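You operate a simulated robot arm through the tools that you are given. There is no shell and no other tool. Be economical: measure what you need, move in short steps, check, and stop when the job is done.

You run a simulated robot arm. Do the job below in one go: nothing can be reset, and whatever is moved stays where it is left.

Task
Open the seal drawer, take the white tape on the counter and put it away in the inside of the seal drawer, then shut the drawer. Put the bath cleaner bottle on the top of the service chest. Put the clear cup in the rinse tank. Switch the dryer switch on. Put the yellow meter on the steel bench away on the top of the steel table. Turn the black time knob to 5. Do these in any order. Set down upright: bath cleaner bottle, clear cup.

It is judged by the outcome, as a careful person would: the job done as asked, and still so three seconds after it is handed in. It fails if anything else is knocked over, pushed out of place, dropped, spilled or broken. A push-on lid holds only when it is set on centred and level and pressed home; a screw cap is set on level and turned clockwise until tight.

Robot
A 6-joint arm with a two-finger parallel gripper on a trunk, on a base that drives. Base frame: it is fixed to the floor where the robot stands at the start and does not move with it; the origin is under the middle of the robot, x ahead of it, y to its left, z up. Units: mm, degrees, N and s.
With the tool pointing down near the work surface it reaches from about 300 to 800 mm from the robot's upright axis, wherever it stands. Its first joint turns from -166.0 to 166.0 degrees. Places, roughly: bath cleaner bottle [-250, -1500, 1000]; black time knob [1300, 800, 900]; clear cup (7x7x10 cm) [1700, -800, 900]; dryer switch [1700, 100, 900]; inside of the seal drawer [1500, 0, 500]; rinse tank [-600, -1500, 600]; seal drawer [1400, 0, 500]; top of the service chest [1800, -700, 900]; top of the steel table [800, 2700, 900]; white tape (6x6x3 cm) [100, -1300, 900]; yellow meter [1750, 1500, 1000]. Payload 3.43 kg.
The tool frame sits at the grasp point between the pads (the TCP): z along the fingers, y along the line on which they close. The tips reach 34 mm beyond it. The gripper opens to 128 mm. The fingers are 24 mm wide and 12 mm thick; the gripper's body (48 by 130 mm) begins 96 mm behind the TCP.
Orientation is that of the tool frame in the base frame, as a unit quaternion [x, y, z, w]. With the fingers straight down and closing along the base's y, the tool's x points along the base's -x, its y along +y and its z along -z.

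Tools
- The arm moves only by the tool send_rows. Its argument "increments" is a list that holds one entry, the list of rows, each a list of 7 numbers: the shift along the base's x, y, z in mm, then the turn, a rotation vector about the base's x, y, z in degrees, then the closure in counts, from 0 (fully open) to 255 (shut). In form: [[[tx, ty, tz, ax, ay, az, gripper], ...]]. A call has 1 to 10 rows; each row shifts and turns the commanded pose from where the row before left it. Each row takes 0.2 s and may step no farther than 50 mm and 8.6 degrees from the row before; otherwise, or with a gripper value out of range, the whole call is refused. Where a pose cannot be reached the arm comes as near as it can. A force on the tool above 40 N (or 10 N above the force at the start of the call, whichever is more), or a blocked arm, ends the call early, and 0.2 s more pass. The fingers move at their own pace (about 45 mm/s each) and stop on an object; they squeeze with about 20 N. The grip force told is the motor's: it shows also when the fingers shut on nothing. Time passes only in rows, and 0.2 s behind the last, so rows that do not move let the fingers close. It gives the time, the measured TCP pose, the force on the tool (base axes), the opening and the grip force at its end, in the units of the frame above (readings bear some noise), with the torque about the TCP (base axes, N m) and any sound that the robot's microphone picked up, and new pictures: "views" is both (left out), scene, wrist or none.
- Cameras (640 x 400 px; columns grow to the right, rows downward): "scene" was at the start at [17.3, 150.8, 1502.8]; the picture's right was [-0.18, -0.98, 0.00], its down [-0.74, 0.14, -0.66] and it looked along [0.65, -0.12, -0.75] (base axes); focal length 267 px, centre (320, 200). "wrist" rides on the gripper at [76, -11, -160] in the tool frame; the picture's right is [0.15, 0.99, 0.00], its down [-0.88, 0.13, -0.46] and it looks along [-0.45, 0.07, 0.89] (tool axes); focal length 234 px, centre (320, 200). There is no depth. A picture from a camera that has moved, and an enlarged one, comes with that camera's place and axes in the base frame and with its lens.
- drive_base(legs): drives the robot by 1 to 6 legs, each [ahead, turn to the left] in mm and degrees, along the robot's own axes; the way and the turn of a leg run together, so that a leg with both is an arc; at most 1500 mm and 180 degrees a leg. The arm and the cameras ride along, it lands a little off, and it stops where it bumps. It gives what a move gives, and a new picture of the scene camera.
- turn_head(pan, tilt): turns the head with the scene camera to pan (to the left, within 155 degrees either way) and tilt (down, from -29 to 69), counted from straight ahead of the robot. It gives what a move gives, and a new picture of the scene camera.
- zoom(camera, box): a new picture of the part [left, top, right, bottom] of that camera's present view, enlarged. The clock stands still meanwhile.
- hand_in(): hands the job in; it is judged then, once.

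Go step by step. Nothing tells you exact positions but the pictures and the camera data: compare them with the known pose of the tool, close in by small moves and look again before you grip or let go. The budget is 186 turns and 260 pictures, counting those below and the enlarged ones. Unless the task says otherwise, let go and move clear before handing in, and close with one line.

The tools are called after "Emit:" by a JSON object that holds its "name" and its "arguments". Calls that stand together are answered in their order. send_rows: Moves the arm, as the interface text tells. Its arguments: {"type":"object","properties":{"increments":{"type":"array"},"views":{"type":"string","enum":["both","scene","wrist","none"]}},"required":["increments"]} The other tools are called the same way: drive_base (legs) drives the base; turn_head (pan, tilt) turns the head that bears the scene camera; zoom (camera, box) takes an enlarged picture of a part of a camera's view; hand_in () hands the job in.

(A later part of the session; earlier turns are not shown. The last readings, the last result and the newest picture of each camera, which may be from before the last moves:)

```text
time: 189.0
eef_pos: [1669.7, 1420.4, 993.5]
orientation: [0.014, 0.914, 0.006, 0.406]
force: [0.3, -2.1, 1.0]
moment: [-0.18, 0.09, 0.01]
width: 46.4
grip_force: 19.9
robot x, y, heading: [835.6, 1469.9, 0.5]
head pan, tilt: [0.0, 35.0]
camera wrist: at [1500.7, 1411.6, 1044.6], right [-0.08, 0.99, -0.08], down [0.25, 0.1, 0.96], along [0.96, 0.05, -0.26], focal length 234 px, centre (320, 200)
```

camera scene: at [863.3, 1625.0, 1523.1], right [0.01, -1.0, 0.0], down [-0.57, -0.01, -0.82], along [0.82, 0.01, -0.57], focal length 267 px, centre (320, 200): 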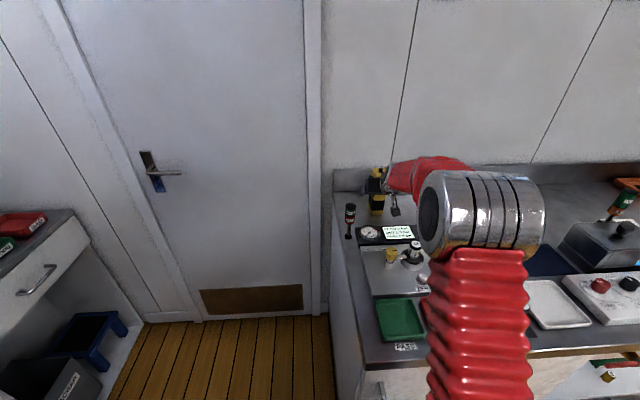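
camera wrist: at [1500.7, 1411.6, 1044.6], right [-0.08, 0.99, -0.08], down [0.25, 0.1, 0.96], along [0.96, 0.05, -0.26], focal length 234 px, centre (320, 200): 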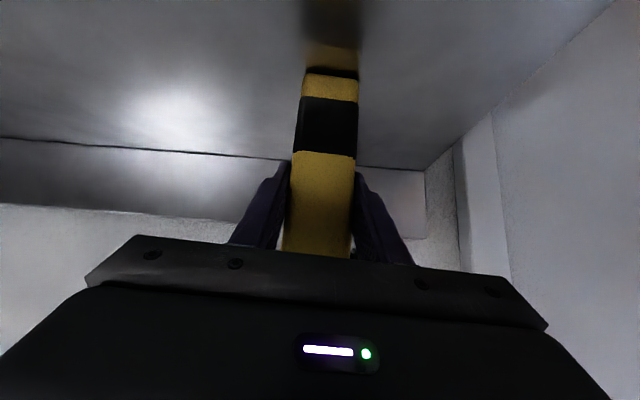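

Gripped (46 mm). Lifting and retracting.

Emit:
{"name": "send_rows", "arguments": {"increments": [[[0, 0, 15, 0, 0, 0, 255], [0, 0, 30, 0, 0, 0, 255], [0, 0, 40, 0, 0, 0, 255], [0, 0, 40, 0, 0, 0, 255], [-20, 0, 35, 0, 0, 0, 255], [-40, 0, 20, 0, 0, 0, 255], [-45, 0, 0, 0, 0, 0, 255], [-45, 0, 0, 0, 0, 0, 255], [-45, 0, 0, 0, 0, 0, 255]]], "views": "both"}}

```text
time: 191.0
eef_pos: [1474.8, 1419.0, 1169.6]
orientation: [0.014, 0.914, 0.008, 0.406]
force: [0.6, 0.1, -2.8]
moment: [0.0, 0.0, 0.0]
width: 46.2
grip_force: 19.9
robot x, y, heading: [836.8, 1468.2, 0.4]
head pan, tilt: [0.0, 35.0]
camera scene: at [863.2, 1625.0, 1523.1], right [0.01, -1.0, 0.0], down [-0.57, -0.01, -0.82], along [0.82, 0.01, -0.57], focal length 267 px, centre (320, 200)
camera wrist: at [1304.5, 1410.3, 1222.1], right [-0.08, 0.99, -0.08], down [0.26, 0.1, 0.96], along [0.96, 0.05, -0.26], focal length 234 px, centre (320, 200)
```

scene: 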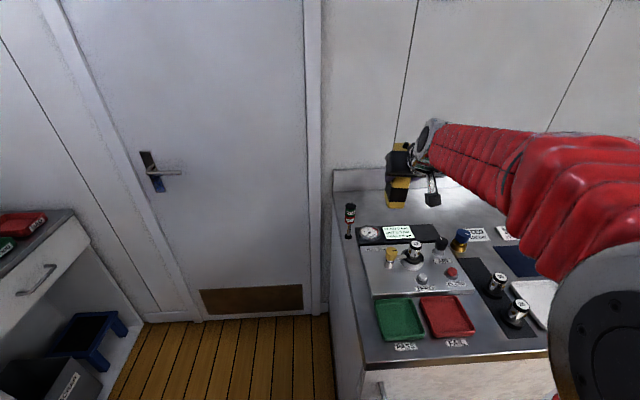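
wrist: 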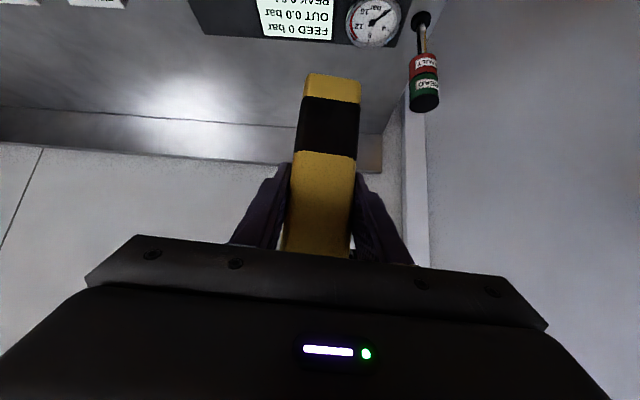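

Emit:
{"name": "drive_base", "arguments": {"legs": [[-150, 0], [0, 90]]}}

Emit:
{"name": "turn_head", "arguments": {"pan": 0, "tilt": 30}}

```text
time: 195.7
eef_pos: [1143.3, 1916.6, 1171.2]
orientation: [-0.367, 0.838, 0.175, 0.365]
force: [-0.4, 0.5, -2.4]
moment: [-0.05, 0.03, -0.02]
width: 46.0
grip_force: 20.0
robot x, y, heading: [710.2, 1447.3, 50.0]
head pan, tilt: [0.0, 35.0]
stopped in leg 2: the robot was blocked; the commanded pose is now the measured one
camera scene: at [606.9, 1567.8, 1523.1], right [0.77, -0.64, 0.0], down [-0.37, -0.44, -0.82], along [0.53, 0.63, -0.57], focal length 267 px, centre (320, 200)
```

scene: 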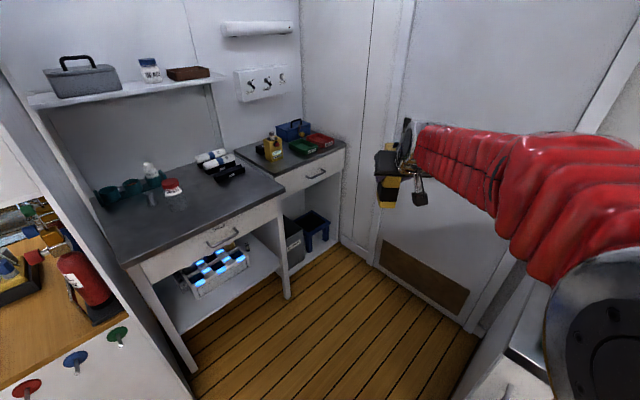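

```text
time: 196.4
eef_pos: [1143.7, 1916.0, 1171.5]
orientation: [-0.368, 0.837, 0.176, 0.365]
force: [0.3, 0.2, -2.1]
moment: [-0.06, 0.02, 0.03]
width: 45.7
grip_force: 19.8
robot x, y, heading: [706.1, 1445.5, 49.9]
head pan, tilt: [0.0, 30.0]
camera scene: at [608.4, 1569.6, 1530.8], right [0.77, -0.64, 0.0], down [-0.32, -0.38, -0.87], along [0.56, 0.66, -0.5], focal length 267 px, centre (320, 200)
```

scene: 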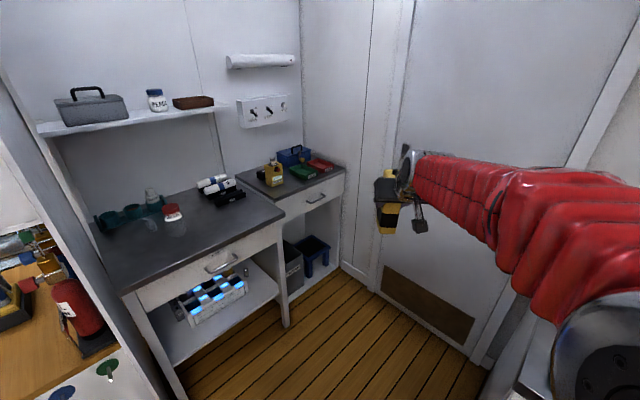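

Probably just a stall as before; I'll try continuing the turn in a small step.

Emit:
{"name": "drive_base", "arguments": {"legs": [[0, 20]]}}

```text
time: 198.3
eef_pos: [958.2, 2039.0, 1172.2]
orientation: [-0.506, 0.762, 0.234, 0.33]
force: [0.1, -0.3, -3.0]
moment: [0.0, 0.01, 0.0]
width: 46.0
grip_force: 19.7
robot x, y, heading: [721.6, 1443.8, 70.1]
head pan, tilt: [0.0, 30.0]
camera scene: at [584.6, 1526.3, 1530.9], right [0.94, -0.34, 0.0], down [-0.17, -0.47, -0.87], along [0.3, 0.81, -0.5], focal length 267 px, centre (320, 200)
```

scene: 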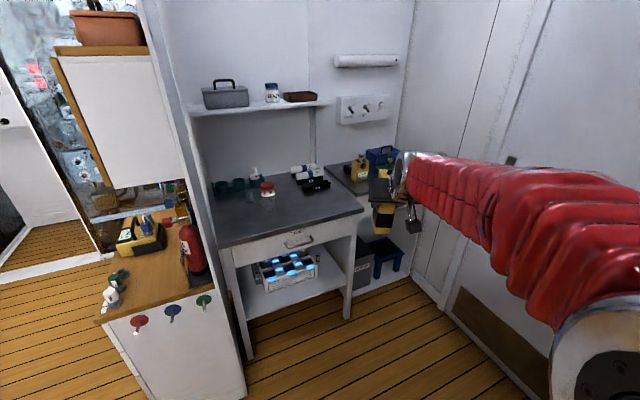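

Turning the rest and moving toward the steel table. Its front edge is at y about 2390 with free room near (850, 2500).

Emit:
{"name": "drive_base", "arguments": {"legs": [[0, 19]]}}

Emit:
{"name": "drive_base", "arguments": {"legs": [[360, 0]]}}

```text
time: 200.1
eef_pos: [754.5, 2084.4, 1171.2]
orientation: [-0.624, 0.668, 0.286, 0.287]
force: [-0.7, 0.0, -2.5]
moment: [-0.03, -0.01, -0.01]
width: 45.9
grip_force: 20.1
robot x, y, heading: [730.2, 1446.1, 88.7]
head pan, tilt: [0.0, 30.0]
camera scene: at [576.8, 1479.0, 1530.9], right [1.0, -0.02, 0.0], down [-0.01, -0.5, -0.87], along [0.02, 0.87, -0.5], focal length 267 px, centre (320, 200)
```

scene: 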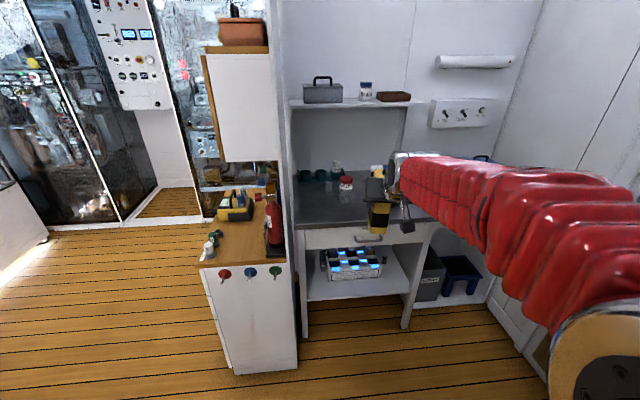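

```text
time: 202.9
eef_pos: [762.9, 2441.4, 1172.3]
orientation: [-0.623, 0.668, 0.286, 0.287]
force: [-0.5, -0.1, -2.9]
moment: [-0.03, -0.02, 0.01]
width: 46.1
grip_force: 20.3
robot x, y, heading: [741.4, 1803.9, 88.7]
head pan, tilt: [0.0, 30.0]
camera scene: at [585.6, 1836.3, 1530.9], right [1.0, -0.03, 0.0], down [-0.01, -0.5, -0.87], along [0.02, 0.87, -0.5], focal length 267 px, centre (320, 200)
```

scene: 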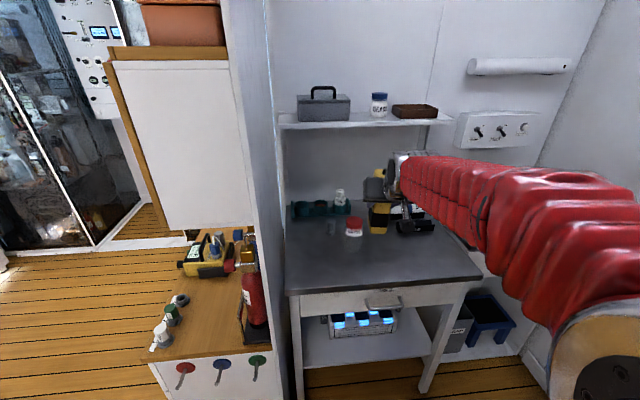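

Emit:
{"name": "send_rows", "arguments": {"increments": [[[15, 40, -10, 0, 0, 0, 255], [12, 40, -20, 0, 0, 0, 255], [0, 0, -40, 0, 0, 0, 255], [0, 0, -40, 0, 0, 0, 255], [0, 0, -25, 0, 0, 0, 255]]], "views": "both"}}

```text
time: 204.1
eef_pos: [789.6, 2520.9, 1035.6]
orientation: [-0.624, 0.668, 0.287, 0.287]
force: [0.4, -0.2, -3.0]
moment: [-0.02, -0.02, 0.03]
width: 45.9
grip_force: 20.1
robot x, y, heading: [739.5, 1795.8, 88.5]
head pan, tilt: [0.0, 30.0]
camera scene: at [585.6, 1836.4, 1530.9], right [1.0, -0.03, 0.0], down [-0.01, -0.5, -0.87], along [0.02, 0.87, -0.5], focal length 267 px, centre (320, 200)
camera wrist: at [791.7, 2352.1, 1087.1], right [-1.0, -0.04, -0.08], down [-0.09, 0.26, 0.96], along [-0.02, 0.96, -0.26], focal length 234 px, centre (320, 200)
```

scene: 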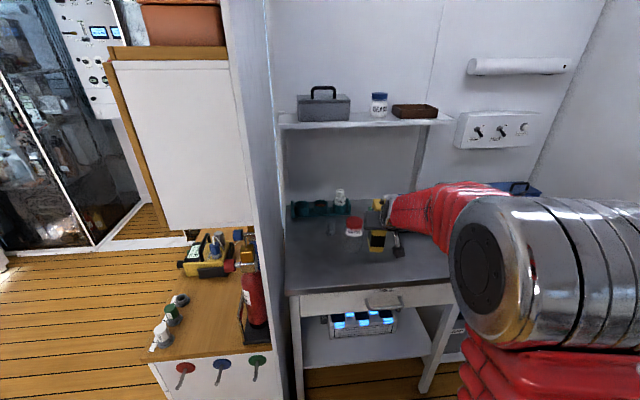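
wrist: 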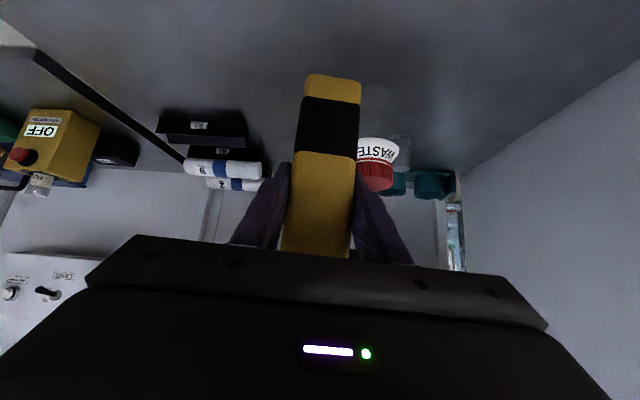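

Clear spot. Descending until contact.

Emit:
{"name": "send_rows", "arguments": {"increments": [[[0, 0, -12, 0, 0, 0, 255], [0, 0, -12, 0, 0, 0, 255], [0, 0, -8, 0, 0, 0, 255], [0, 0, -6, 0, 0, 0, 255], [0, 0, -6, 0, 0, 0, 255], [0, 0, -5, 0, 0, 0, 255], [0, 0, -5, 0, 0, 0, 255], [0, 0, -5, 0, 0, 0, 255], [0, 0, -5, 0, 0, 0, 255]]], "views": "both"}}

```text
time: 206.1
eef_pos: [790.4, 2521.6, 973.7]
orientation: [-0.623, 0.669, 0.285, 0.287]
force: [0.5, -0.3, -2.0]
moment: [-0.03, -0.03, 0.0]
width: 45.8
grip_force: 21.0
robot x, y, heading: [743.6, 1798.7, 88.5]
head pan, tilt: [0.0, 30.0]
camera scene: at [585.6, 1836.5, 1530.9], right [1.0, -0.03, 0.0], down [-0.01, -0.5, -0.87], along [0.02, 0.87, -0.5], focal length 267 px, centre (320, 200)
camera wrist: at [792.2, 2352.1, 1024.9], right [-1.0, -0.04, -0.08], down [-0.09, 0.26, 0.96], along [-0.02, 0.96, -0.26], focal length 234 px, centre (320, 200)
```

scene: 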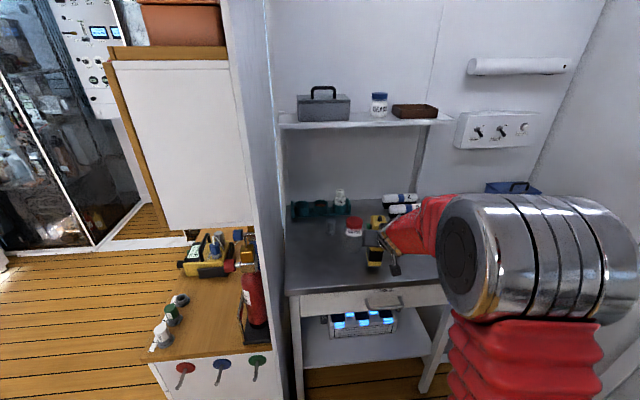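
wrist: 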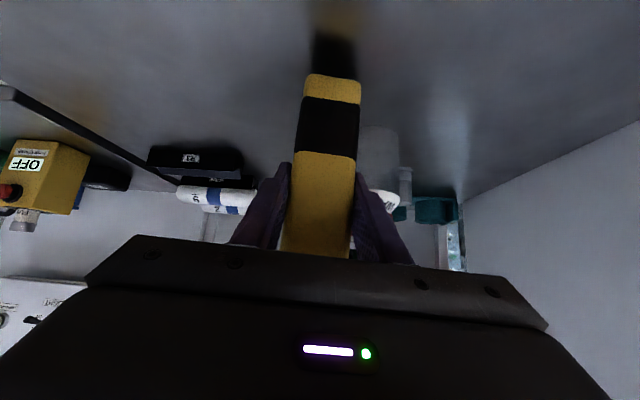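

Emit:
{"name": "send_rows", "arguments": {"increments": [[[0, 0, -5, 0, 0, 0, 255], [0, 0, -5, 0, 0, 0, 255], [0, 0, -5, 0, 0, 0, 255], [0, 0, -5, 0, 0, 0, 255], [0, 0, -5, 0, 0, 0, 255], [0, 0, -5, 0, 0, 0, 255]]], "views": "wrist"}}

```text
time: 207.5
eef_pos: [791.0, 2522.8, 945.4]
orientation: [-0.623, 0.668, 0.287, 0.289]
force: [0.1, 3.6, 16.1]
moment: [0.05, -0.48, 0.2]
width: 46.0
grip_force: 20.2
robot x, y, heading: [743.3, 1801.6, 88.5]
head pan, tilt: [0.0, 30.0]
camera wrist: at [792.8, 2353.2, 996.2], right [-1.0, -0.04, -0.08], down [-0.09, 0.26, 0.96], along [-0.02, 0.97, -0.26], focal length 234 px, centre (320, 200)
```

wrist: 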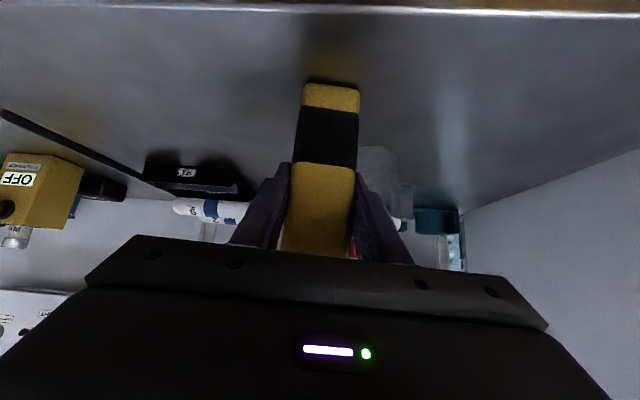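

Contact made. Releasing and backing out along the tool axis.

Emit:
{"name": "send_rows", "arguments": {"increments": [[[0, 0, 0, 0, 0, 0, 150], [0, 0, 0, 0, 0, 0, 90], [0, 0, 0, 0, 0, 0, 80], [0, -25, 22, 0, 0, 0, 80], [0, -30, 27, 0, 0, 0, 80], [0, -30, 30, 0, 0, 0, 80], [0, -25, 40, 0, 0, 0, 80], [0, -20, 40, 0, 0, 0, 80]]], "views": "both"}}

```text
time: 209.3
eef_pos: [783.1, 2392.1, 1102.8]
orientation: [-0.599, 0.689, 0.304, 0.271]
force: [2.9, -0.5, -0.9]
moment: [0.1, 0.05, 0.3]
width: 87.8
grip_force: 0.0
robot x, y, heading: [742.5, 1803.0, 88.3]
head pan, tilt: [0.0, 30.0]
camera scene: at [585.6, 1836.5, 1530.9], right [1.0, -0.03, 0.0], down [-0.01, -0.5, -0.87], along [0.02, 0.87, -0.5], focal length 267 px, centre (320, 200)
camera wrist: at [783.1, 2222.5, 1153.0], right [-1.0, 0.0, -0.01], down [-0.01, 0.26, 0.97], along [0.0, 0.97, -0.26], focal length 234 px, centre (320, 200)
```

scene: 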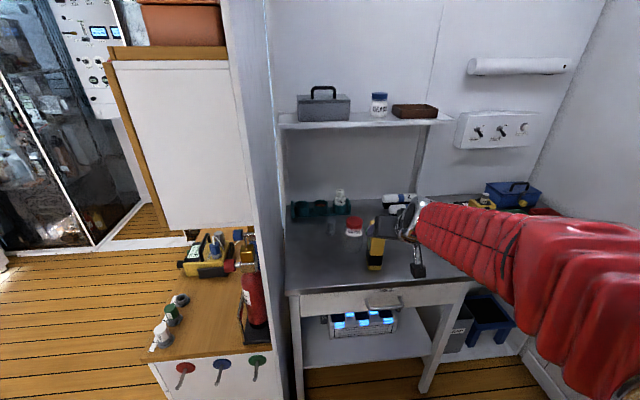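
wrist: 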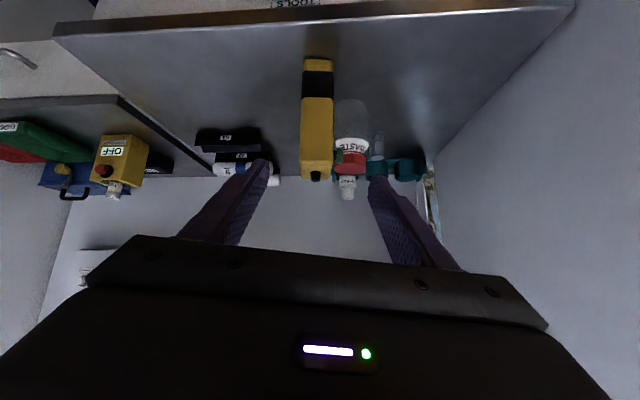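

The meter stands upright on the steel table. Next I'll back away, bring the tool back to vertical, and head for the bath cleaner bottle.

Emit:
{"name": "drive_base", "arguments": {"legs": [[-700, 0]]}}

Emit:
{"name": "send_rows", "arguments": {"increments": [[[0, 30, -40, 0, 0, 0, 0], [0, 30, -40, 0, 0, 0, 0], [0, 20, -45, 0, 0, 0, 0], [0, 0, -45, 0, 0, 0, 0], [0, 0, 0, -8, 0, 0, 0], [0, 0, 0, -8, 0, 0, 0], [0, 0, 0, -8, 0, 0, 0], [0, 0, 0, -8, 0, 0, 0], [0, 0, 0, -8, 0, 0, 0], [0, 0, 0, -8, 0, 0, 0]]], "views": "none"}}

```text
time: 214.2
eef_pos: [768.7, 1690.2, 1101.9]
orientation: [-0.626, 0.666, 0.288, 0.287]
force: [0.1, -0.2, -0.6]
moment: [0.03, -0.03, 0.02]
width: 87.8
grip_force: 0.0
robot x, y, heading: [725.2, 1099.4, 89.0]
head pan, tilt: [0.0, 30.0]
camera scene: at [570.3, 1132.9, 1530.9], right [1.0, -0.02, 0.0], down [-0.01, -0.5, -0.87], along [0.01, 0.87, -0.5], focal length 267 px, centre (320, 200)
```

scene: 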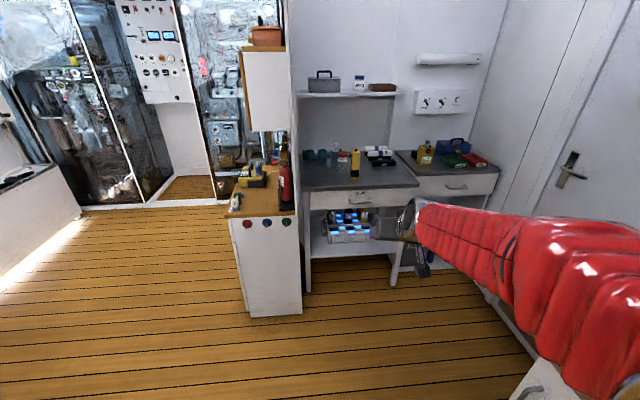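

```text
time: 216.4
eef_pos: [722.8, 1776.1, 961.4]
orientation: [0.69, -0.686, -0.21, -0.094]
force: [0.9, 0.2, 0.2]
moment: [0.01, 0.02, 0.04]
width: 127.8
grip_force: 0.0
out of reach, approached as far as the arm can: row 3, 4, 5, 6, 7, 8, 9
robot x, y, heading: [726.2, 1099.5, 89.1]
head pan, tilt: [0.0, 30.0]
```

Emit:
{"name": "send_rows", "arguments": {"increments": [[[0, -20, -10, -6, -3, 0, 0], [0, -20, -10, -6, -3, 0, 0], [0, -20, -10, -6, -3, 0, 0], [0, -20, -10, -6, -2, 0, 0]]], "views": "none"}}

```text
time: 217.4
eef_pos: [721.9, 1697.3, 921.8]
orientation: [0.714, -0.7, 0.003, -0.013]
force: [0.6, -0.1, 0.0]
moment: [-0.02, 0.01, 0.02]
width: 127.9
grip_force: 0.1
robot x, y, heading: [726.8, 1096.2, 88.9]
head pan, tilt: [0.0, 30.0]
```

Vertical again. Raising and driving to the rinse-deck side.

Emit:
{"name": "send_rows", "arguments": {"increments": [[[0, -20, 40, 0, 0, 0, 0], [0, -30, 35, 0, 0, 0, 0], [0, -30, 35, 0, 0, 0, 0]]], "views": "none"}}

Emit:
{"name": "drive_base", "arguments": {"legs": [[-900, 0], [0, 90], [900, 0], [0, 91]]}}

```text
time: 218.2
eef_pos: [719.7, 1615.2, 1027.6]
orientation: [0.714, -0.7, 0.003, -0.012]
force: [0.6, -0.3, 0.2]
moment: [-0.03, 0.03, -0.03]
width: 128.0
grip_force: 0.0
robot x, y, heading: [725.8, 1100.9, 89.1]
head pan, tilt: [0.0, 30.0]
```

```text
time: 240.8
eef_pos: [-240.5, -318.4, 1028.6]
orientation: [0.729, 0.684, -0.013, -0.003]
force: [0.0, 0.3, -1.1]
moment: [-0.03, 0.01, 0.0]
width: 128.1
grip_force: 0.0
robot x, y, heading: [-271.0, 200.6, -93.9]
head pan, tilt: [0.0, 30.0]
stopped in leg 4: the robot was blocked; the commanded pose is now the measured one
camera scene: at [-117.4, 160.5, 1530.9], right [-1.0, 0.07, 0.0], down [0.04, 0.5, -0.87], along [-0.06, -0.86, -0.5], focal length 267 px, centre (320, 200)
```

scene: 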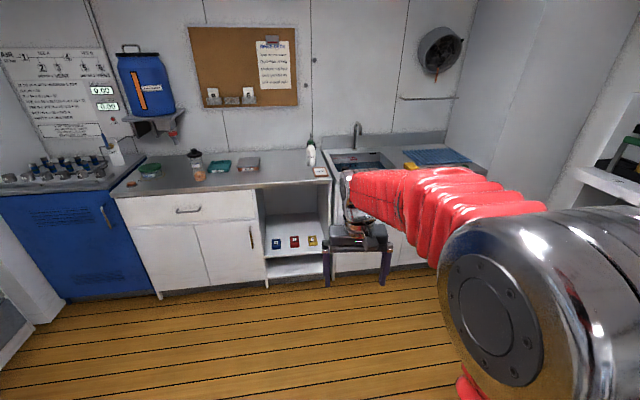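

Emit:
{"name": "drive_base", "arguments": {"legs": [[0, 4], [900, 0]]}}

Emit:
{"name": "turn_head", "arguments": {"pan": 0, "tilt": 40}}

Emit:
{"name": "send_rows", "arguments": {"increments": [[[0, 0, 20, 0, 0, 0, 0]]], "views": "wrist"}}

```text
time: 247.3
eef_pos: [-205.8, -1194.7, 1029.8]
orientation: [0.705, 0.709, -0.013, -0.002]
force: [0.2, 1.0, 0.3]
moment: [-0.01, 0.0, 0.02]
width: 128.0
grip_force: 0.0
robot x, y, heading: [-273.7, -676.2, -90.2]
head pan, tilt: [0.0, 30.0]
camera scene: at [-118.1, -707.6, 1530.9], right [-1.0, 0.0, 0.0], down [0.0, 0.5, -0.87], along [0.0, -0.87, -0.5], focal length 267 px, centre (320, 200)
```

scene: 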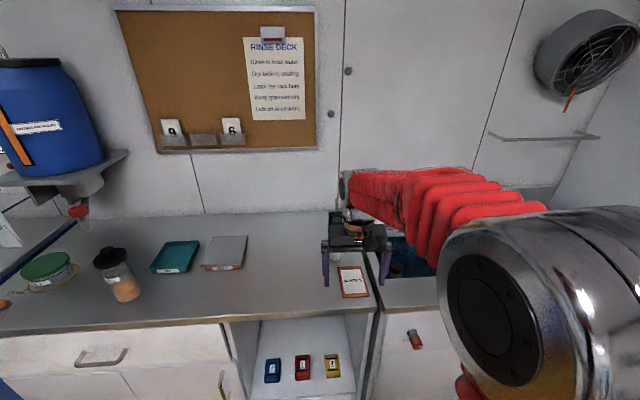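

```text
time: 248.0
eef_pos: [-205.2, -1193.8, 1029.6]
orientation: [0.705, 0.709, -0.012, -0.002]
force: [0.2, -0.2, 0.1]
moment: [0.0, -0.01, -0.05]
width: 128.0
grip_force: 0.0
robot x, y, heading: [-275.2, -675.8, -90.0]
head pan, tilt: [0.0, 40.0]
camera scene: at [-118.1, -702.2, 1515.6], right [-1.0, 0.0, 0.0], down [0.0, 0.64, -0.77], along [0.0, -0.77, -0.64], focal length 267 px, centre (320, 200)
```

scene: 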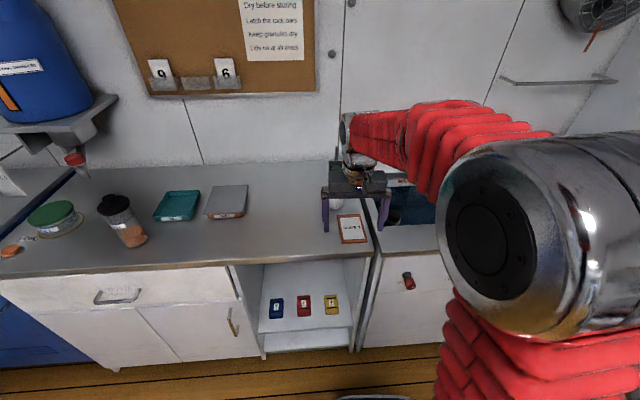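

```text
time: 248.4
eef_pos: [-205.1, -1194.7, 1050.8]
orientation: [0.705, 0.709, -0.013, -0.001]
force: [-0.5, 0.4, 0.4]
moment: [0.0, -0.03, -0.01]
width: 128.2
grip_force: 0.0
robot x, y, heading: [-278.5, -676.4, -89.9]
head pan, tilt: [0.0, 40.0]
camera wrist: at [-213.6, -1115.2, 1208.7], right [0.99, 0.15, -0.02], down [0.14, -0.87, 0.47], along [0.05, -0.46, -0.88], focal length 234 px, centre (320, 200)
```

wrist: 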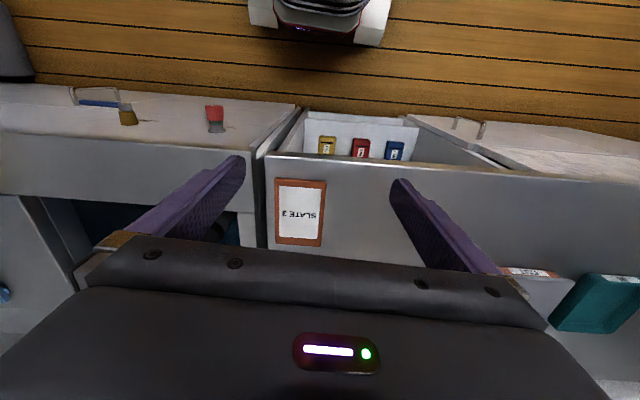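

The bottle should be at about (-172, -1460), height about 165 mm. I'll raise, drive 120 mm closer and move above it.

Emit:
{"name": "send_rows", "arguments": {"increments": [[[0, 0, 40, 0, 0, 0, 0], [0, 0, 35, 0, 0, 0, 0]]], "views": "none"}}

Emit:
{"name": "drive_base", "arguments": {"legs": [[140, 0]]}}

Emit:
{"name": "send_rows", "arguments": {"increments": [[[10, -20, 0, 0, 0, 0, 0], [10, -20, 0, 0, 0, 0, 0], [10, -20, 0, 0, 0, 0, 0]]], "views": "both"}}

```text
time: 249.0
eef_pos: [-206.9, -1193.7, 1124.8]
orientation: [0.705, 0.709, -0.013, -0.002]
force: [-0.8, -0.2, 0.2]
moment: [0.04, -0.02, 0.0]
width: 127.8
grip_force: 0.2
robot x, y, heading: [-276.0, -675.9, -90.1]
head pan, tilt: [0.0, 40.0]
```

```text
time: 250.5
eef_pos: [-205.6, -1332.8, 1125.7]
orientation: [0.705, 0.709, -0.013, -0.001]
force: [0.9, 0.2, 0.5]
moment: [0.01, -0.02, 0.01]
width: 128.0
grip_force: 0.0
robot x, y, heading: [-278.5, -817.1, -90.0]
head pan, tilt: [0.0, 40.0]
camera scene: at [-118.0, -842.1, 1515.5], right [-1.0, 0.0, 0.0], down [0.0, 0.64, -0.77], along [0.0, -0.77, -0.64], focal length 267 px, centre (320, 200)
```

scene: 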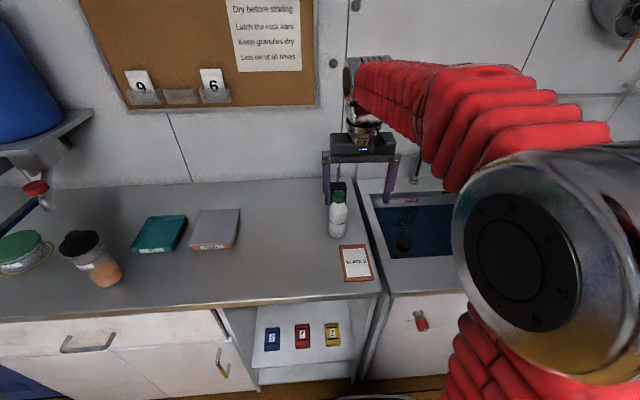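

```text
time: 251.3
eef_pos: [-176.2, -1393.5, 1126.2]
orientation: [0.706, 0.708, -0.013, -0.002]
force: [-0.1, 0.3, 0.6]
moment: [-0.02, -0.03, -0.02]
width: 128.0
grip_force: 0.0
robot x, y, heading: [-277.7, -818.8, -90.0]
head pan, tilt: [0.0, 40.0]
camera scene: at [-118.0, -841.9, 1515.5], right [-1.0, 0.0, 0.0], down [0.0, 0.64, -0.77], along [0.0, -0.77, -0.64], focal length 267 px, centre (320, 200)
camera wrist: at [-185.9, -1315.7, 1285.6], right [0.99, 0.15, -0.02], down [0.14, -0.87, 0.47], along [0.05, -0.46, -0.88], focal length 234 px, centre (320, 200)
```

scene: 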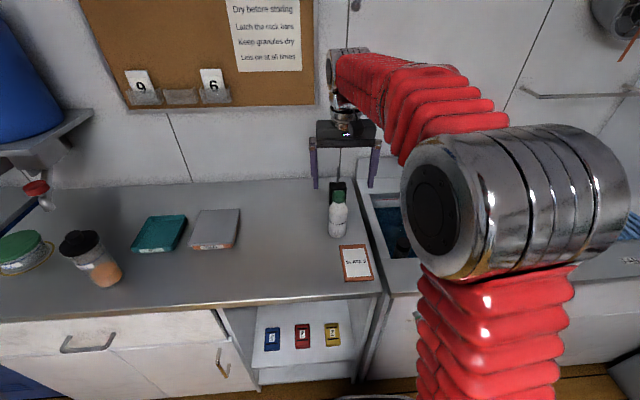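
wrist: 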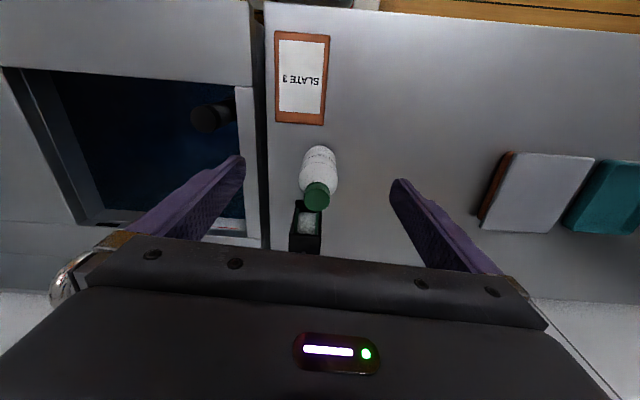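

Bottle centre is about (-177, -1448). Descending over it.

Emit:
{"name": "send_rows", "arguments": {"increments": [[[0, -28, -20, 0.9, -1.2, 0, 0], [0, -27, -20, 0, 0, 0, 20], [0, 0, -35, 0, 0, 0, 30]]], "views": "both"}}

```text
time: 252.1
eef_pos: [-177.0, -1447.4, 1050.4]
orientation: [0.705, 0.709, 0.0, 0.001]
force: [0.3, 0.9, -0.1]
moment: [0.01, 0.02, 0.03]
width: 112.9
grip_force: 0.1
robot x, y, heading: [-277.2, -816.1, -90.1]
head pan, tilt: [0.0, 40.0]
camera scene: at [-118.0, -842.1, 1515.5], right [-1.0, 0.0, 0.0], down [0.0, 0.64, -0.77], along [0.0, -0.77, -0.64], focal length 267 px, centre (320, 200)
camera wrist: at [-188.4, -1370.8, 1210.1], right [0.99, 0.15, 0.0], down [0.13, -0.88, 0.46], along [0.07, -0.45, -0.89], focal length 234 px, centre (320, 200)
```

scene: 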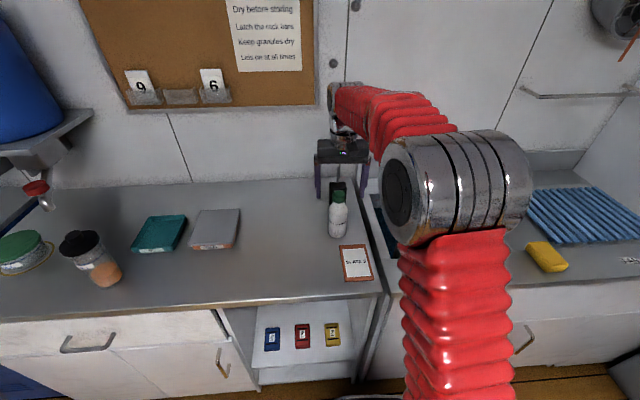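
wrist: 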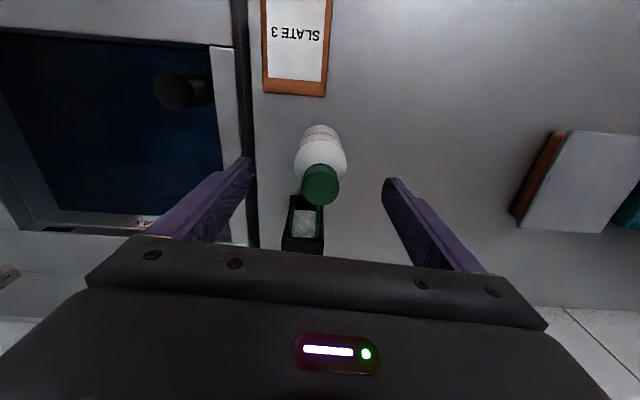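

Emit:
{"name": "send_rows", "arguments": {"increments": [[[0, -2, -30, 0, 0, 0, 40], [0, -2, -30, 0, 0, 0, 40], [0, 0, -20, 0, 0, 0, 40]]], "views": "wrist"}}

```text
time: 252.9
eef_pos: [-177.1, -1452.9, 969.3]
orientation: [0.706, 0.708, -0.001, 0.001]
force: [0.1, -0.6, 0.8]
moment: [0.0, 0.02, 0.01]
width: 107.6
grip_force: 0.1
robot x, y, heading: [-272.6, -818.3, -90.3]
head pan, tilt: [0.0, 40.0]
camera wrist: at [-189.7, -1376.9, 1129.6], right [0.99, 0.15, 0.0], down [0.13, -0.88, 0.45], along [0.07, -0.45, -0.89], focal length 234 px, centre (320, 200)
```

wrist: 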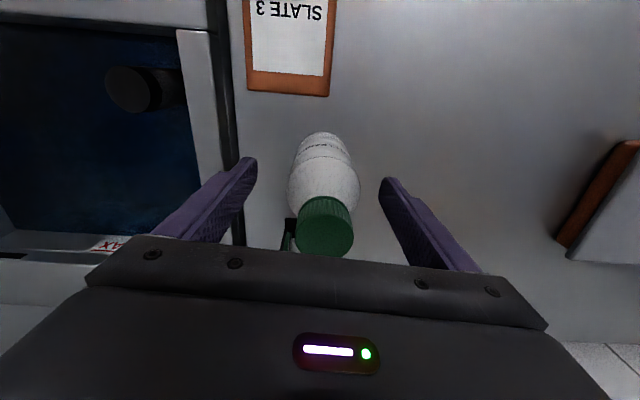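

Emit:
{"name": "send_rows", "arguments": {"increments": [[[0, 6, -9, 0, 0, 0, 60], [0, 0, -8, 0, 0, 0, 120], [0, 0, 0, 0, 0, 0, 200], [0, 0, 0, 0, 0, 0, 255], [0, 0, 0, 0, 0, 0, 255], [0, 0, 0, 0, 0, 0, 255]]], "views": "wrist"}}

```text
time: 254.3
eef_pos: [-177.1, -1445.7, 954.8]
orientation: [0.706, 0.708, 0.0, 0.0]
force: [0.3, -0.4, 0.5]
moment: [-0.07, -0.01, 0.02]
width: 59.5
grip_force: 19.7
robot x, y, heading: [-277.3, -816.0, -89.8]
head pan, tilt: [0.0, 40.0]
camera wrist: at [-188.8, -1370.1, 1113.8], right [0.99, 0.15, 0.0], down [0.13, -0.88, 0.46], along [0.07, -0.45, -0.89], focal length 234 px, centre (320, 200)
```

wrist: 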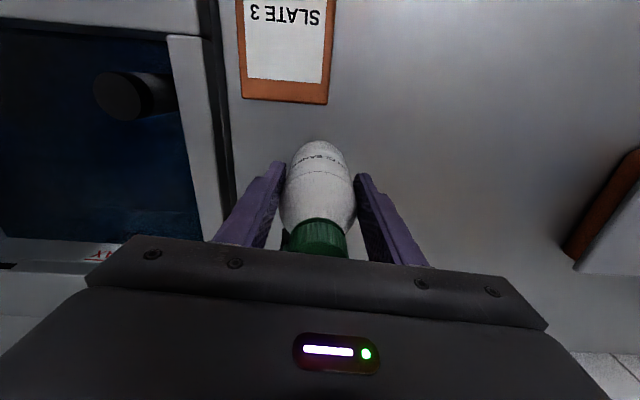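

Bottle gripped. Lifting, retracting and carrying it to the service chest.

Emit:
{"name": "send_rows", "arguments": {"increments": [[[0, 0, 20, 0, 0, 0, 255], [0, 0, 40, 0, 0, 0, 255], [0, 0, 45, 0, 0, 0, 255], [0, 0, 45, 0, 0, 0, 255], [0, 40, 0, 0, 0, 0, 255], [0, 45, 0, 0, 0, 0, 255], [0, 45, 0, 0, 0, 0, 255]]], "views": "wrist"}}

Emit:
{"name": "drive_base", "arguments": {"legs": [[-300, 0], [0, 90]]}}

Emit:
{"name": "drive_base", "arguments": {"legs": [[900, 0]]}}

Emit:
{"name": "turn_head", "arguments": {"pan": -15, "tilt": 35}}

```text
time: 255.9
eef_pos: [-176.3, -1315.3, 1102.4]
orientation: [0.706, 0.708, 0.001, 0.0]
force: [0.7, -0.8, -3.8]
moment: [0.08, -0.03, 0.03]
width: 59.2
grip_force: 19.7
robot x, y, heading: [-279.3, -817.9, -90.2]
head pan, tilt: [0.0, 40.0]
camera wrist: at [-188.4, -1239.4, 1262.8], right [0.99, 0.15, 0.0], down [0.13, -0.88, 0.45], along [0.07, -0.45, -0.89], focal length 234 px, centre (320, 200)
```

wrist: 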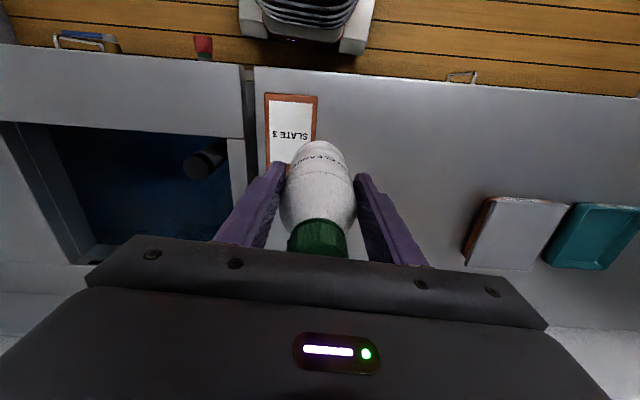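

```text
time: 264.0
eef_pos: [225.5, -415.2, 1103.1]
orientation: [-0.003, 1.0, 0.0, 0.0]
force: [-0.8, 0.0, -3.5]
moment: [-0.01, 0.06, 0.02]
width: 59.3
grip_force: 19.9
robot x, y, heading: [-271.2, -570.5, -0.2]
head pan, tilt: [0.0, 40.0]
camera scene: at [-245.8, -415.2, 1515.5], right [0.0, -1.0, 0.0], down [-0.64, 0.0, -0.77], along [0.77, 0.0, -0.64], focal length 267 px, centre (320, 200)
```

scene: 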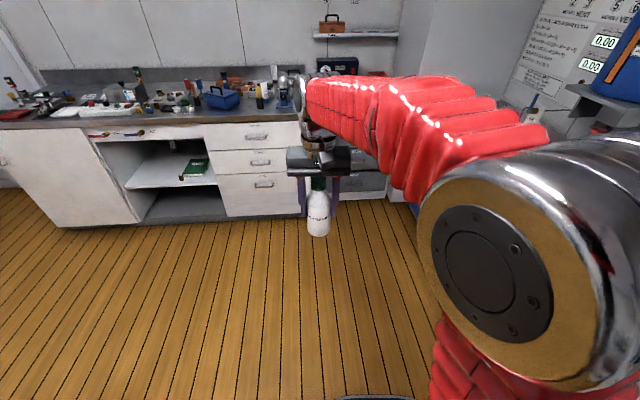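

```text
time: 270.1
eef_pos: [1136.8, -431.1, 1103.9]
orientation: [0.004, 1.0, 0.0, -0.001]
force: [-0.6, -0.9, -1.7]
moment: [0.02, 0.03, -0.01]
width: 59.0
grip_force: 19.5
robot x, y, heading: [634.9, -585.6, -1.0]
head pan, tilt: [0.0, 40.0]
camera scene: at [664.1, -426.0, 1515.5], right [-0.02, -1.0, 0.0], down [-0.64, 0.01, -0.77], along [0.77, -0.01, -0.64], focal length 267 px, centre (320, 200)
```

scene: 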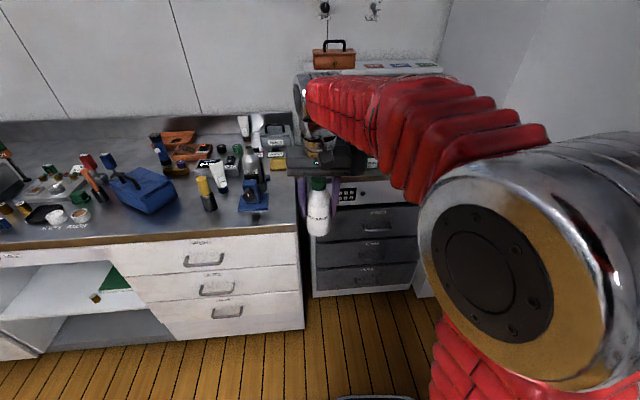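

```text
time: 270.9
eef_pos: [1137.5, -430.3, 1103.9]
orientation: [0.003, 1.0, 0.0, 0.0]
force: [0.0, 0.0, -4.5]
moment: [-0.02, 0.03, 0.02]
width: 58.7
grip_force: 20.1
robot x, y, heading: [636.2, -584.5, -1.0]
head pan, tilt: [-15.0, 35.0]
camera scene: at [663.8, -448.7, 1523.1], right [-0.28, -0.96, 0.0], down [-0.55, 0.16, -0.82], along [0.79, -0.23, -0.57], focal length 267 px, centre (320, 200)
```

scene: 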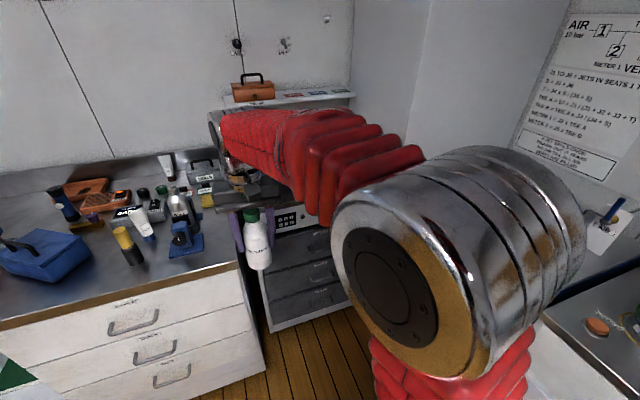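

The free area on the chest top front is near (1545, -580). I'll move nearer and check with the camera.

Emit:
{"name": "send_rows", "arguments": {"increments": [[[0, -40, 0, 0, 0, 0, 255], [0, -40, 0, 0, 0, 0, 255], [0, -40, 0, 0, 0, 0, 255], [0, -30, 20, 0, 0, 0, 255]]], "views": "none"}}

Emit:
{"name": "drive_base", "arguments": {"legs": [[150, 0]]}}

Emit:
{"name": "send_rows", "arguments": {"increments": [[[40, 0, 0, 0, 0, 0, 255], [40, 0, 0, 0, 0, 0, 255]]], "views": "both"}}

```text
time: 271.9
eef_pos: [1137.0, -581.0, 1123.3]
orientation: [0.003, 1.0, 0.0, 0.0]
force: [-0.2, -0.1, -2.7]
moment: [0.01, 0.03, 0.02]
width: 59.0
grip_force: 19.8
robot x, y, heading: [635.5, -581.6, -1.1]
head pan, tilt: [-15.0, 35.0]
```

```text
time: 273.5
eef_pos: [1288.6, -585.0, 1122.9]
orientation: [0.004, 1.0, 0.0, 0.0]
force: [0.2, -0.1, -3.2]
moment: [0.02, 0.04, 0.04]
width: 59.0
grip_force: 20.0
robot x, y, heading: [784.9, -579.9, -1.3]
head pan, tilt: [-15.0, 35.0]
camera scene: at [815.9, -451.6, 1523.1], right [-0.28, -0.96, 0.0], down [-0.55, 0.16, -0.82], along [0.79, -0.23, -0.57], focal length 267 px, centre (320, 200)
```

scene: 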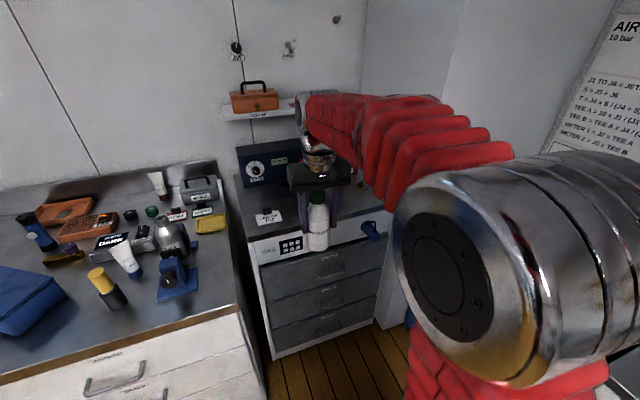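

```text
time: 274.1
eef_pos: [1367.4, -584.0, 1124.4]
orientation: [0.006, 1.0, 0.0, 0.0]
force: [-0.3, 0.4, -2.1]
moment: [0.01, -0.02, 0.0]
width: 58.9
grip_force: 20.1
robot x, y, heading: [785.3, -583.5, -1.2]
head pan, tilt: [-15.0, 35.0]
camera scene: at [815.6, -451.6, 1523.1], right [-0.28, -0.96, 0.0], down [-0.55, 0.16, -0.82], along [0.79, -0.23, -0.57], focal length 267 px, centre (320, 200)
camera wrist: at [1291.0, -593.9, 1284.3], right [-0.14, 0.99, 0.0], down [0.88, 0.12, 0.46], along [0.45, 0.06, -0.89], focal length 234 px, centre (320, 200)
```

scene: 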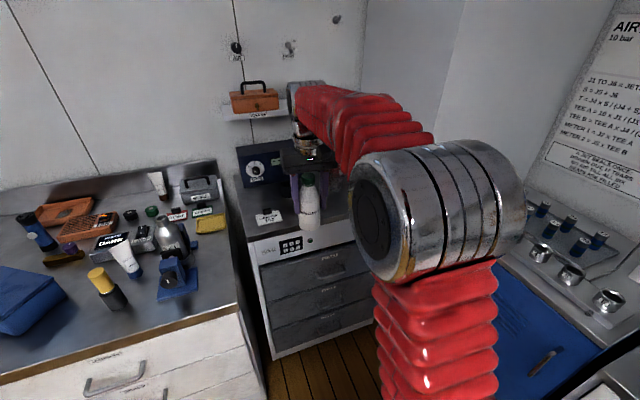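
wrist: 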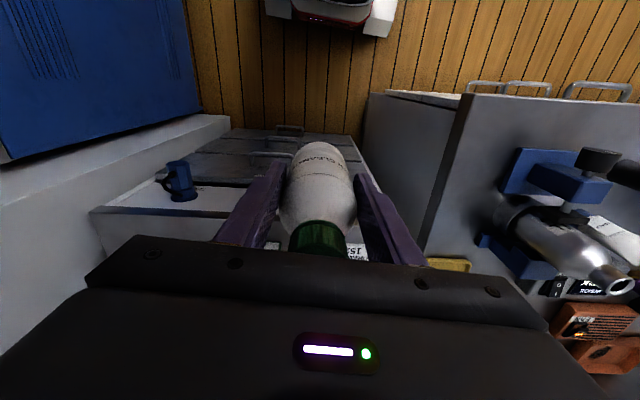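

Emit:
{"name": "send_rows", "arguments": {"increments": [[[40, 0, -10, 0, 0, 0, 255], [40, 0, -10, 0, 0, 0, 255], [40, 0, -10, 0, 0, 0, 255]]], "views": "both"}}

Emit:
{"name": "zoom", "arguments": {"camera": "scene", "box": [220, 130, 400, 243]}}

```text
time: 274.9
eef_pos: [1488.6, -584.1, 1094.8]
orientation: [0.006, 1.0, 0.0, 0.0]
force: [-0.2, -0.5, -1.0]
moment: [0.03, 0.0, -0.01]
width: 59.1
grip_force: 19.8
robot x, y, heading: [785.9, -587.0, -1.2]
head pan, tilt: [-15.0, 35.0]
camera scene: at [815.8, -451.6, 1523.1], right [-0.28, -0.96, 0.0], down [-0.55, 0.16, -0.82], along [0.79, -0.23, -0.57], focal length 267 px, centre (320, 200)
camera wrist: at [1411.7, -595.5, 1253.8], right [-0.14, 0.99, 0.0], down [0.88, 0.12, 0.46], along [0.45, 0.06, -0.89], focal length 234 px, centre (320, 200)
```

scene: 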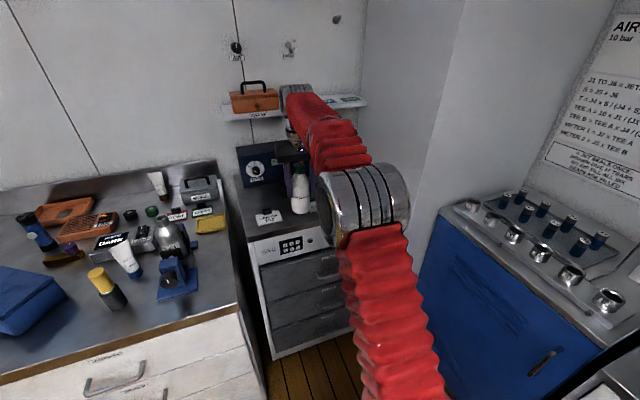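
wrist: 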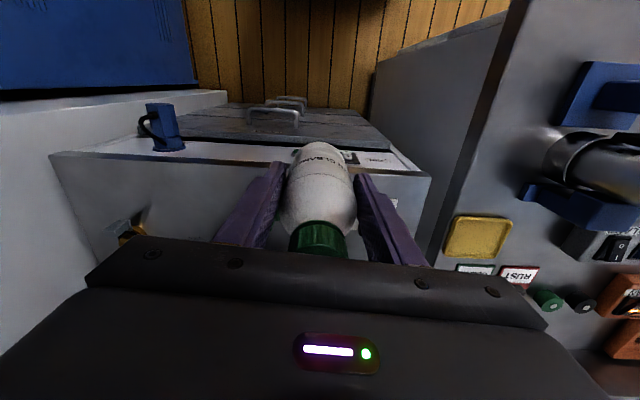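

```text
3.54 times, centred on (310, 186) of scene
camera zoom: at [815.8, -451.6, 1523.1], right [-0.28, -0.96, 0.0], down [-0.55, 0.16, -0.82], along [0.79, -0.23, -0.57], focal length 944 px, centre (355, 248)
```

zoom: 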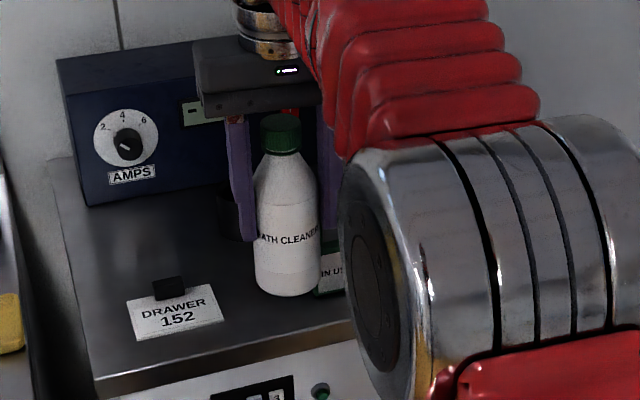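

Chest top is at z about 900 with its front edge at x about 1536. Free spots are limited, and the best one is behind the "Drawer 152" card at about (1715, -470). I'll shift the robot right and forward for reach.

Emit:
{"name": "send_rows", "arguments": {"increments": [[[-40, 0, 20, 0, 0, 0, 255], [-40, 0, 20, 0, 0, 0, 255], [-30, 0, 20, 0, 0, 0, 255]]], "views": "none"}}

Emit:
{"name": "drive_base", "arguments": {"legs": [[0, -30], [220, 0], [0, 31]]}}

Emit:
{"name": "turn_head", "arguments": {"pan": 0, "tilt": 38}}

Emit:
{"name": "zoom", "arguments": {"camera": "scene", "box": [200, 100, 440, 250]}}

```text
time: 275.7
eef_pos: [1379.3, -585.2, 1153.0]
orientation: [0.006, 1.0, -0.001, -0.001]
force: [0.4, -0.7, -3.5]
moment: [0.01, 0.07, -0.05]
width: 58.8
grip_force: 19.8
robot x, y, heading: [788.0, -585.6, -1.2]
head pan, tilt: [-15.0, 35.0]
```

```text
time: 281.9
eef_pos: [1565.3, -683.0, 1153.9]
orientation: [-0.007, 1.0, 0.0, 0.0]
force: [-0.1, 0.1, -2.3]
moment: [-0.03, 0.06, -0.02]
width: 58.6
grip_force: 19.6
robot x, y, heading: [970.9, -707.9, 0.1]
head pan, tilt: [-15.0, 35.0]
camera scene: at [999.9, -573.9, 1523.1], right [-0.26, -0.97, 0.0], down [-0.55, 0.15, -0.82], along [0.79, -0.21, -0.57], focal length 267 px, centre (320, 200)
```

scene: 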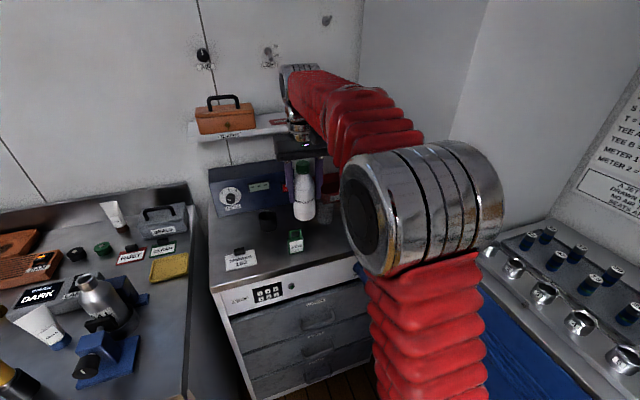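

```text
time: 282.7
eef_pos: [1567.0, -684.3, 1153.6]
orientation: [-0.006, 1.0, 0.0, -0.001]
force: [-0.5, -0.4, -3.0]
moment: [-0.01, 0.05, 0.0]
width: 58.7
grip_force: 20.4
robot x, y, heading: [973.7, -710.6, 0.1]
head pan, tilt: [0.0, 38.0]
camera scene: at [1001.1, -551.2, 1518.5], right [0.0, -1.0, 0.0], down [-0.62, 0.0, -0.79], along [0.79, 0.0, -0.62], focal length 267 px, centre (320, 200)
```

scene: 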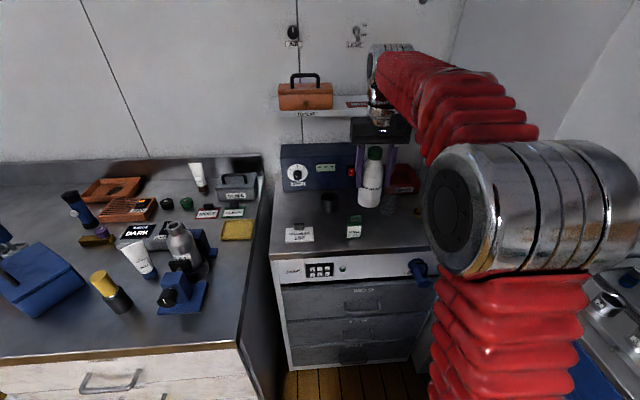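

```text
2.67 times, centred on (320, 175) of scene
camera zoom: at [1001.1, -551.2, 1518.5], right [0.0, -1.0, 0.0], down [-0.62, 0.0, -0.79], along [0.79, 0.0, -0.62], focal length 711 px, centre (320, 267)
```

zoom: 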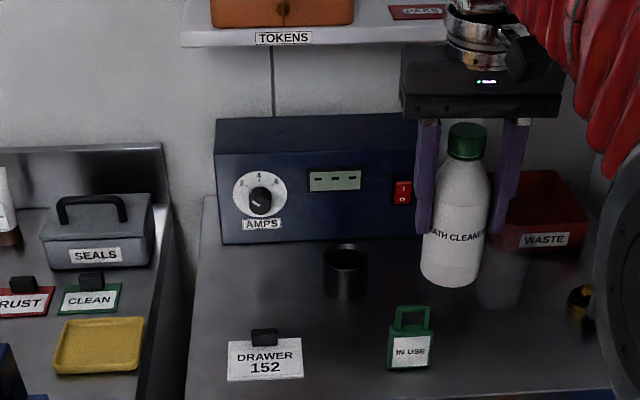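

Clear view now. I'll place the bottle at about (1725, -475), between card, machine and black cup. Driving 60 mm closer first.

Emit:
{"name": "drive_base", "arguments": {"legs": [[60, 0]]}}

Emit:
{"name": "send_rows", "arguments": {"increments": [[[20, 40, 0, 0, 0, 0, 255], [20, 40, 0, 0, 0, 0, 255], [20, 40, 0, 0, 0, 0, 255], [20, 40, -10, 0, 0, 0, 255], [20, 45, -10, 0, 0, 0, 255]]], "views": "both"}}

Emit:
{"name": "zoom", "arguments": {"camera": "scene", "box": [200, 100, 440, 250]}}

```text
time: 283.7
eef_pos: [1627.9, -683.6, 1154.3]
orientation: [-0.007, 1.0, 0.001, 0.0]
force: [-0.2, 0.2, -4.2]
moment: [0.04, 0.04, -0.02]
width: 58.7
grip_force: 19.8
robot x, y, heading: [1034.6, -702.3, 0.4]
head pan, tilt: [0.0, 38.0]
camera scene: at [1061.6, -551.0, 1518.5], right [0.0, -1.0, 0.0], down [-0.62, 0.0, -0.79], along [0.79, 0.0, -0.62], focal length 267 px, centre (320, 200)
```

scene: 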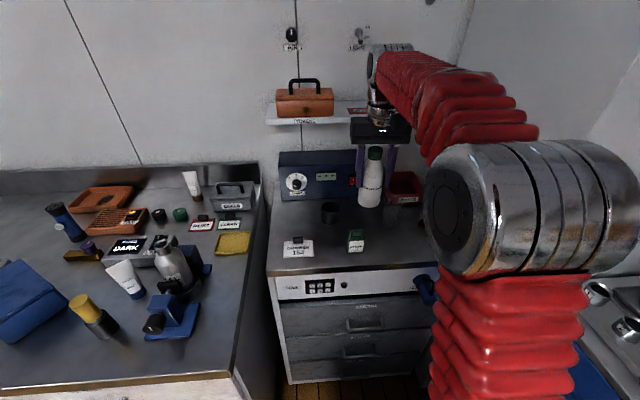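

```text
refused: row 5 steps farther than a row can; nothing moved
```

```text
2.67 times, centred on (320, 175) of scene
camera zoom: at [1061.6, -551.0, 1518.5], right [0.0, -1.0, 0.0], down [-0.62, 0.0, -0.79], along [0.79, 0.0, -0.62], focal length 711 px, centre (320, 267)
```

zoom: 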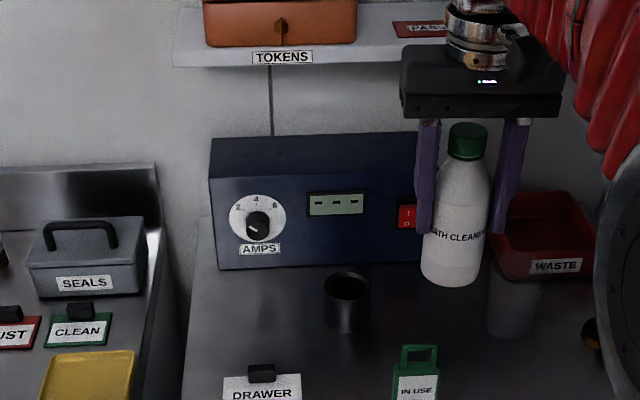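

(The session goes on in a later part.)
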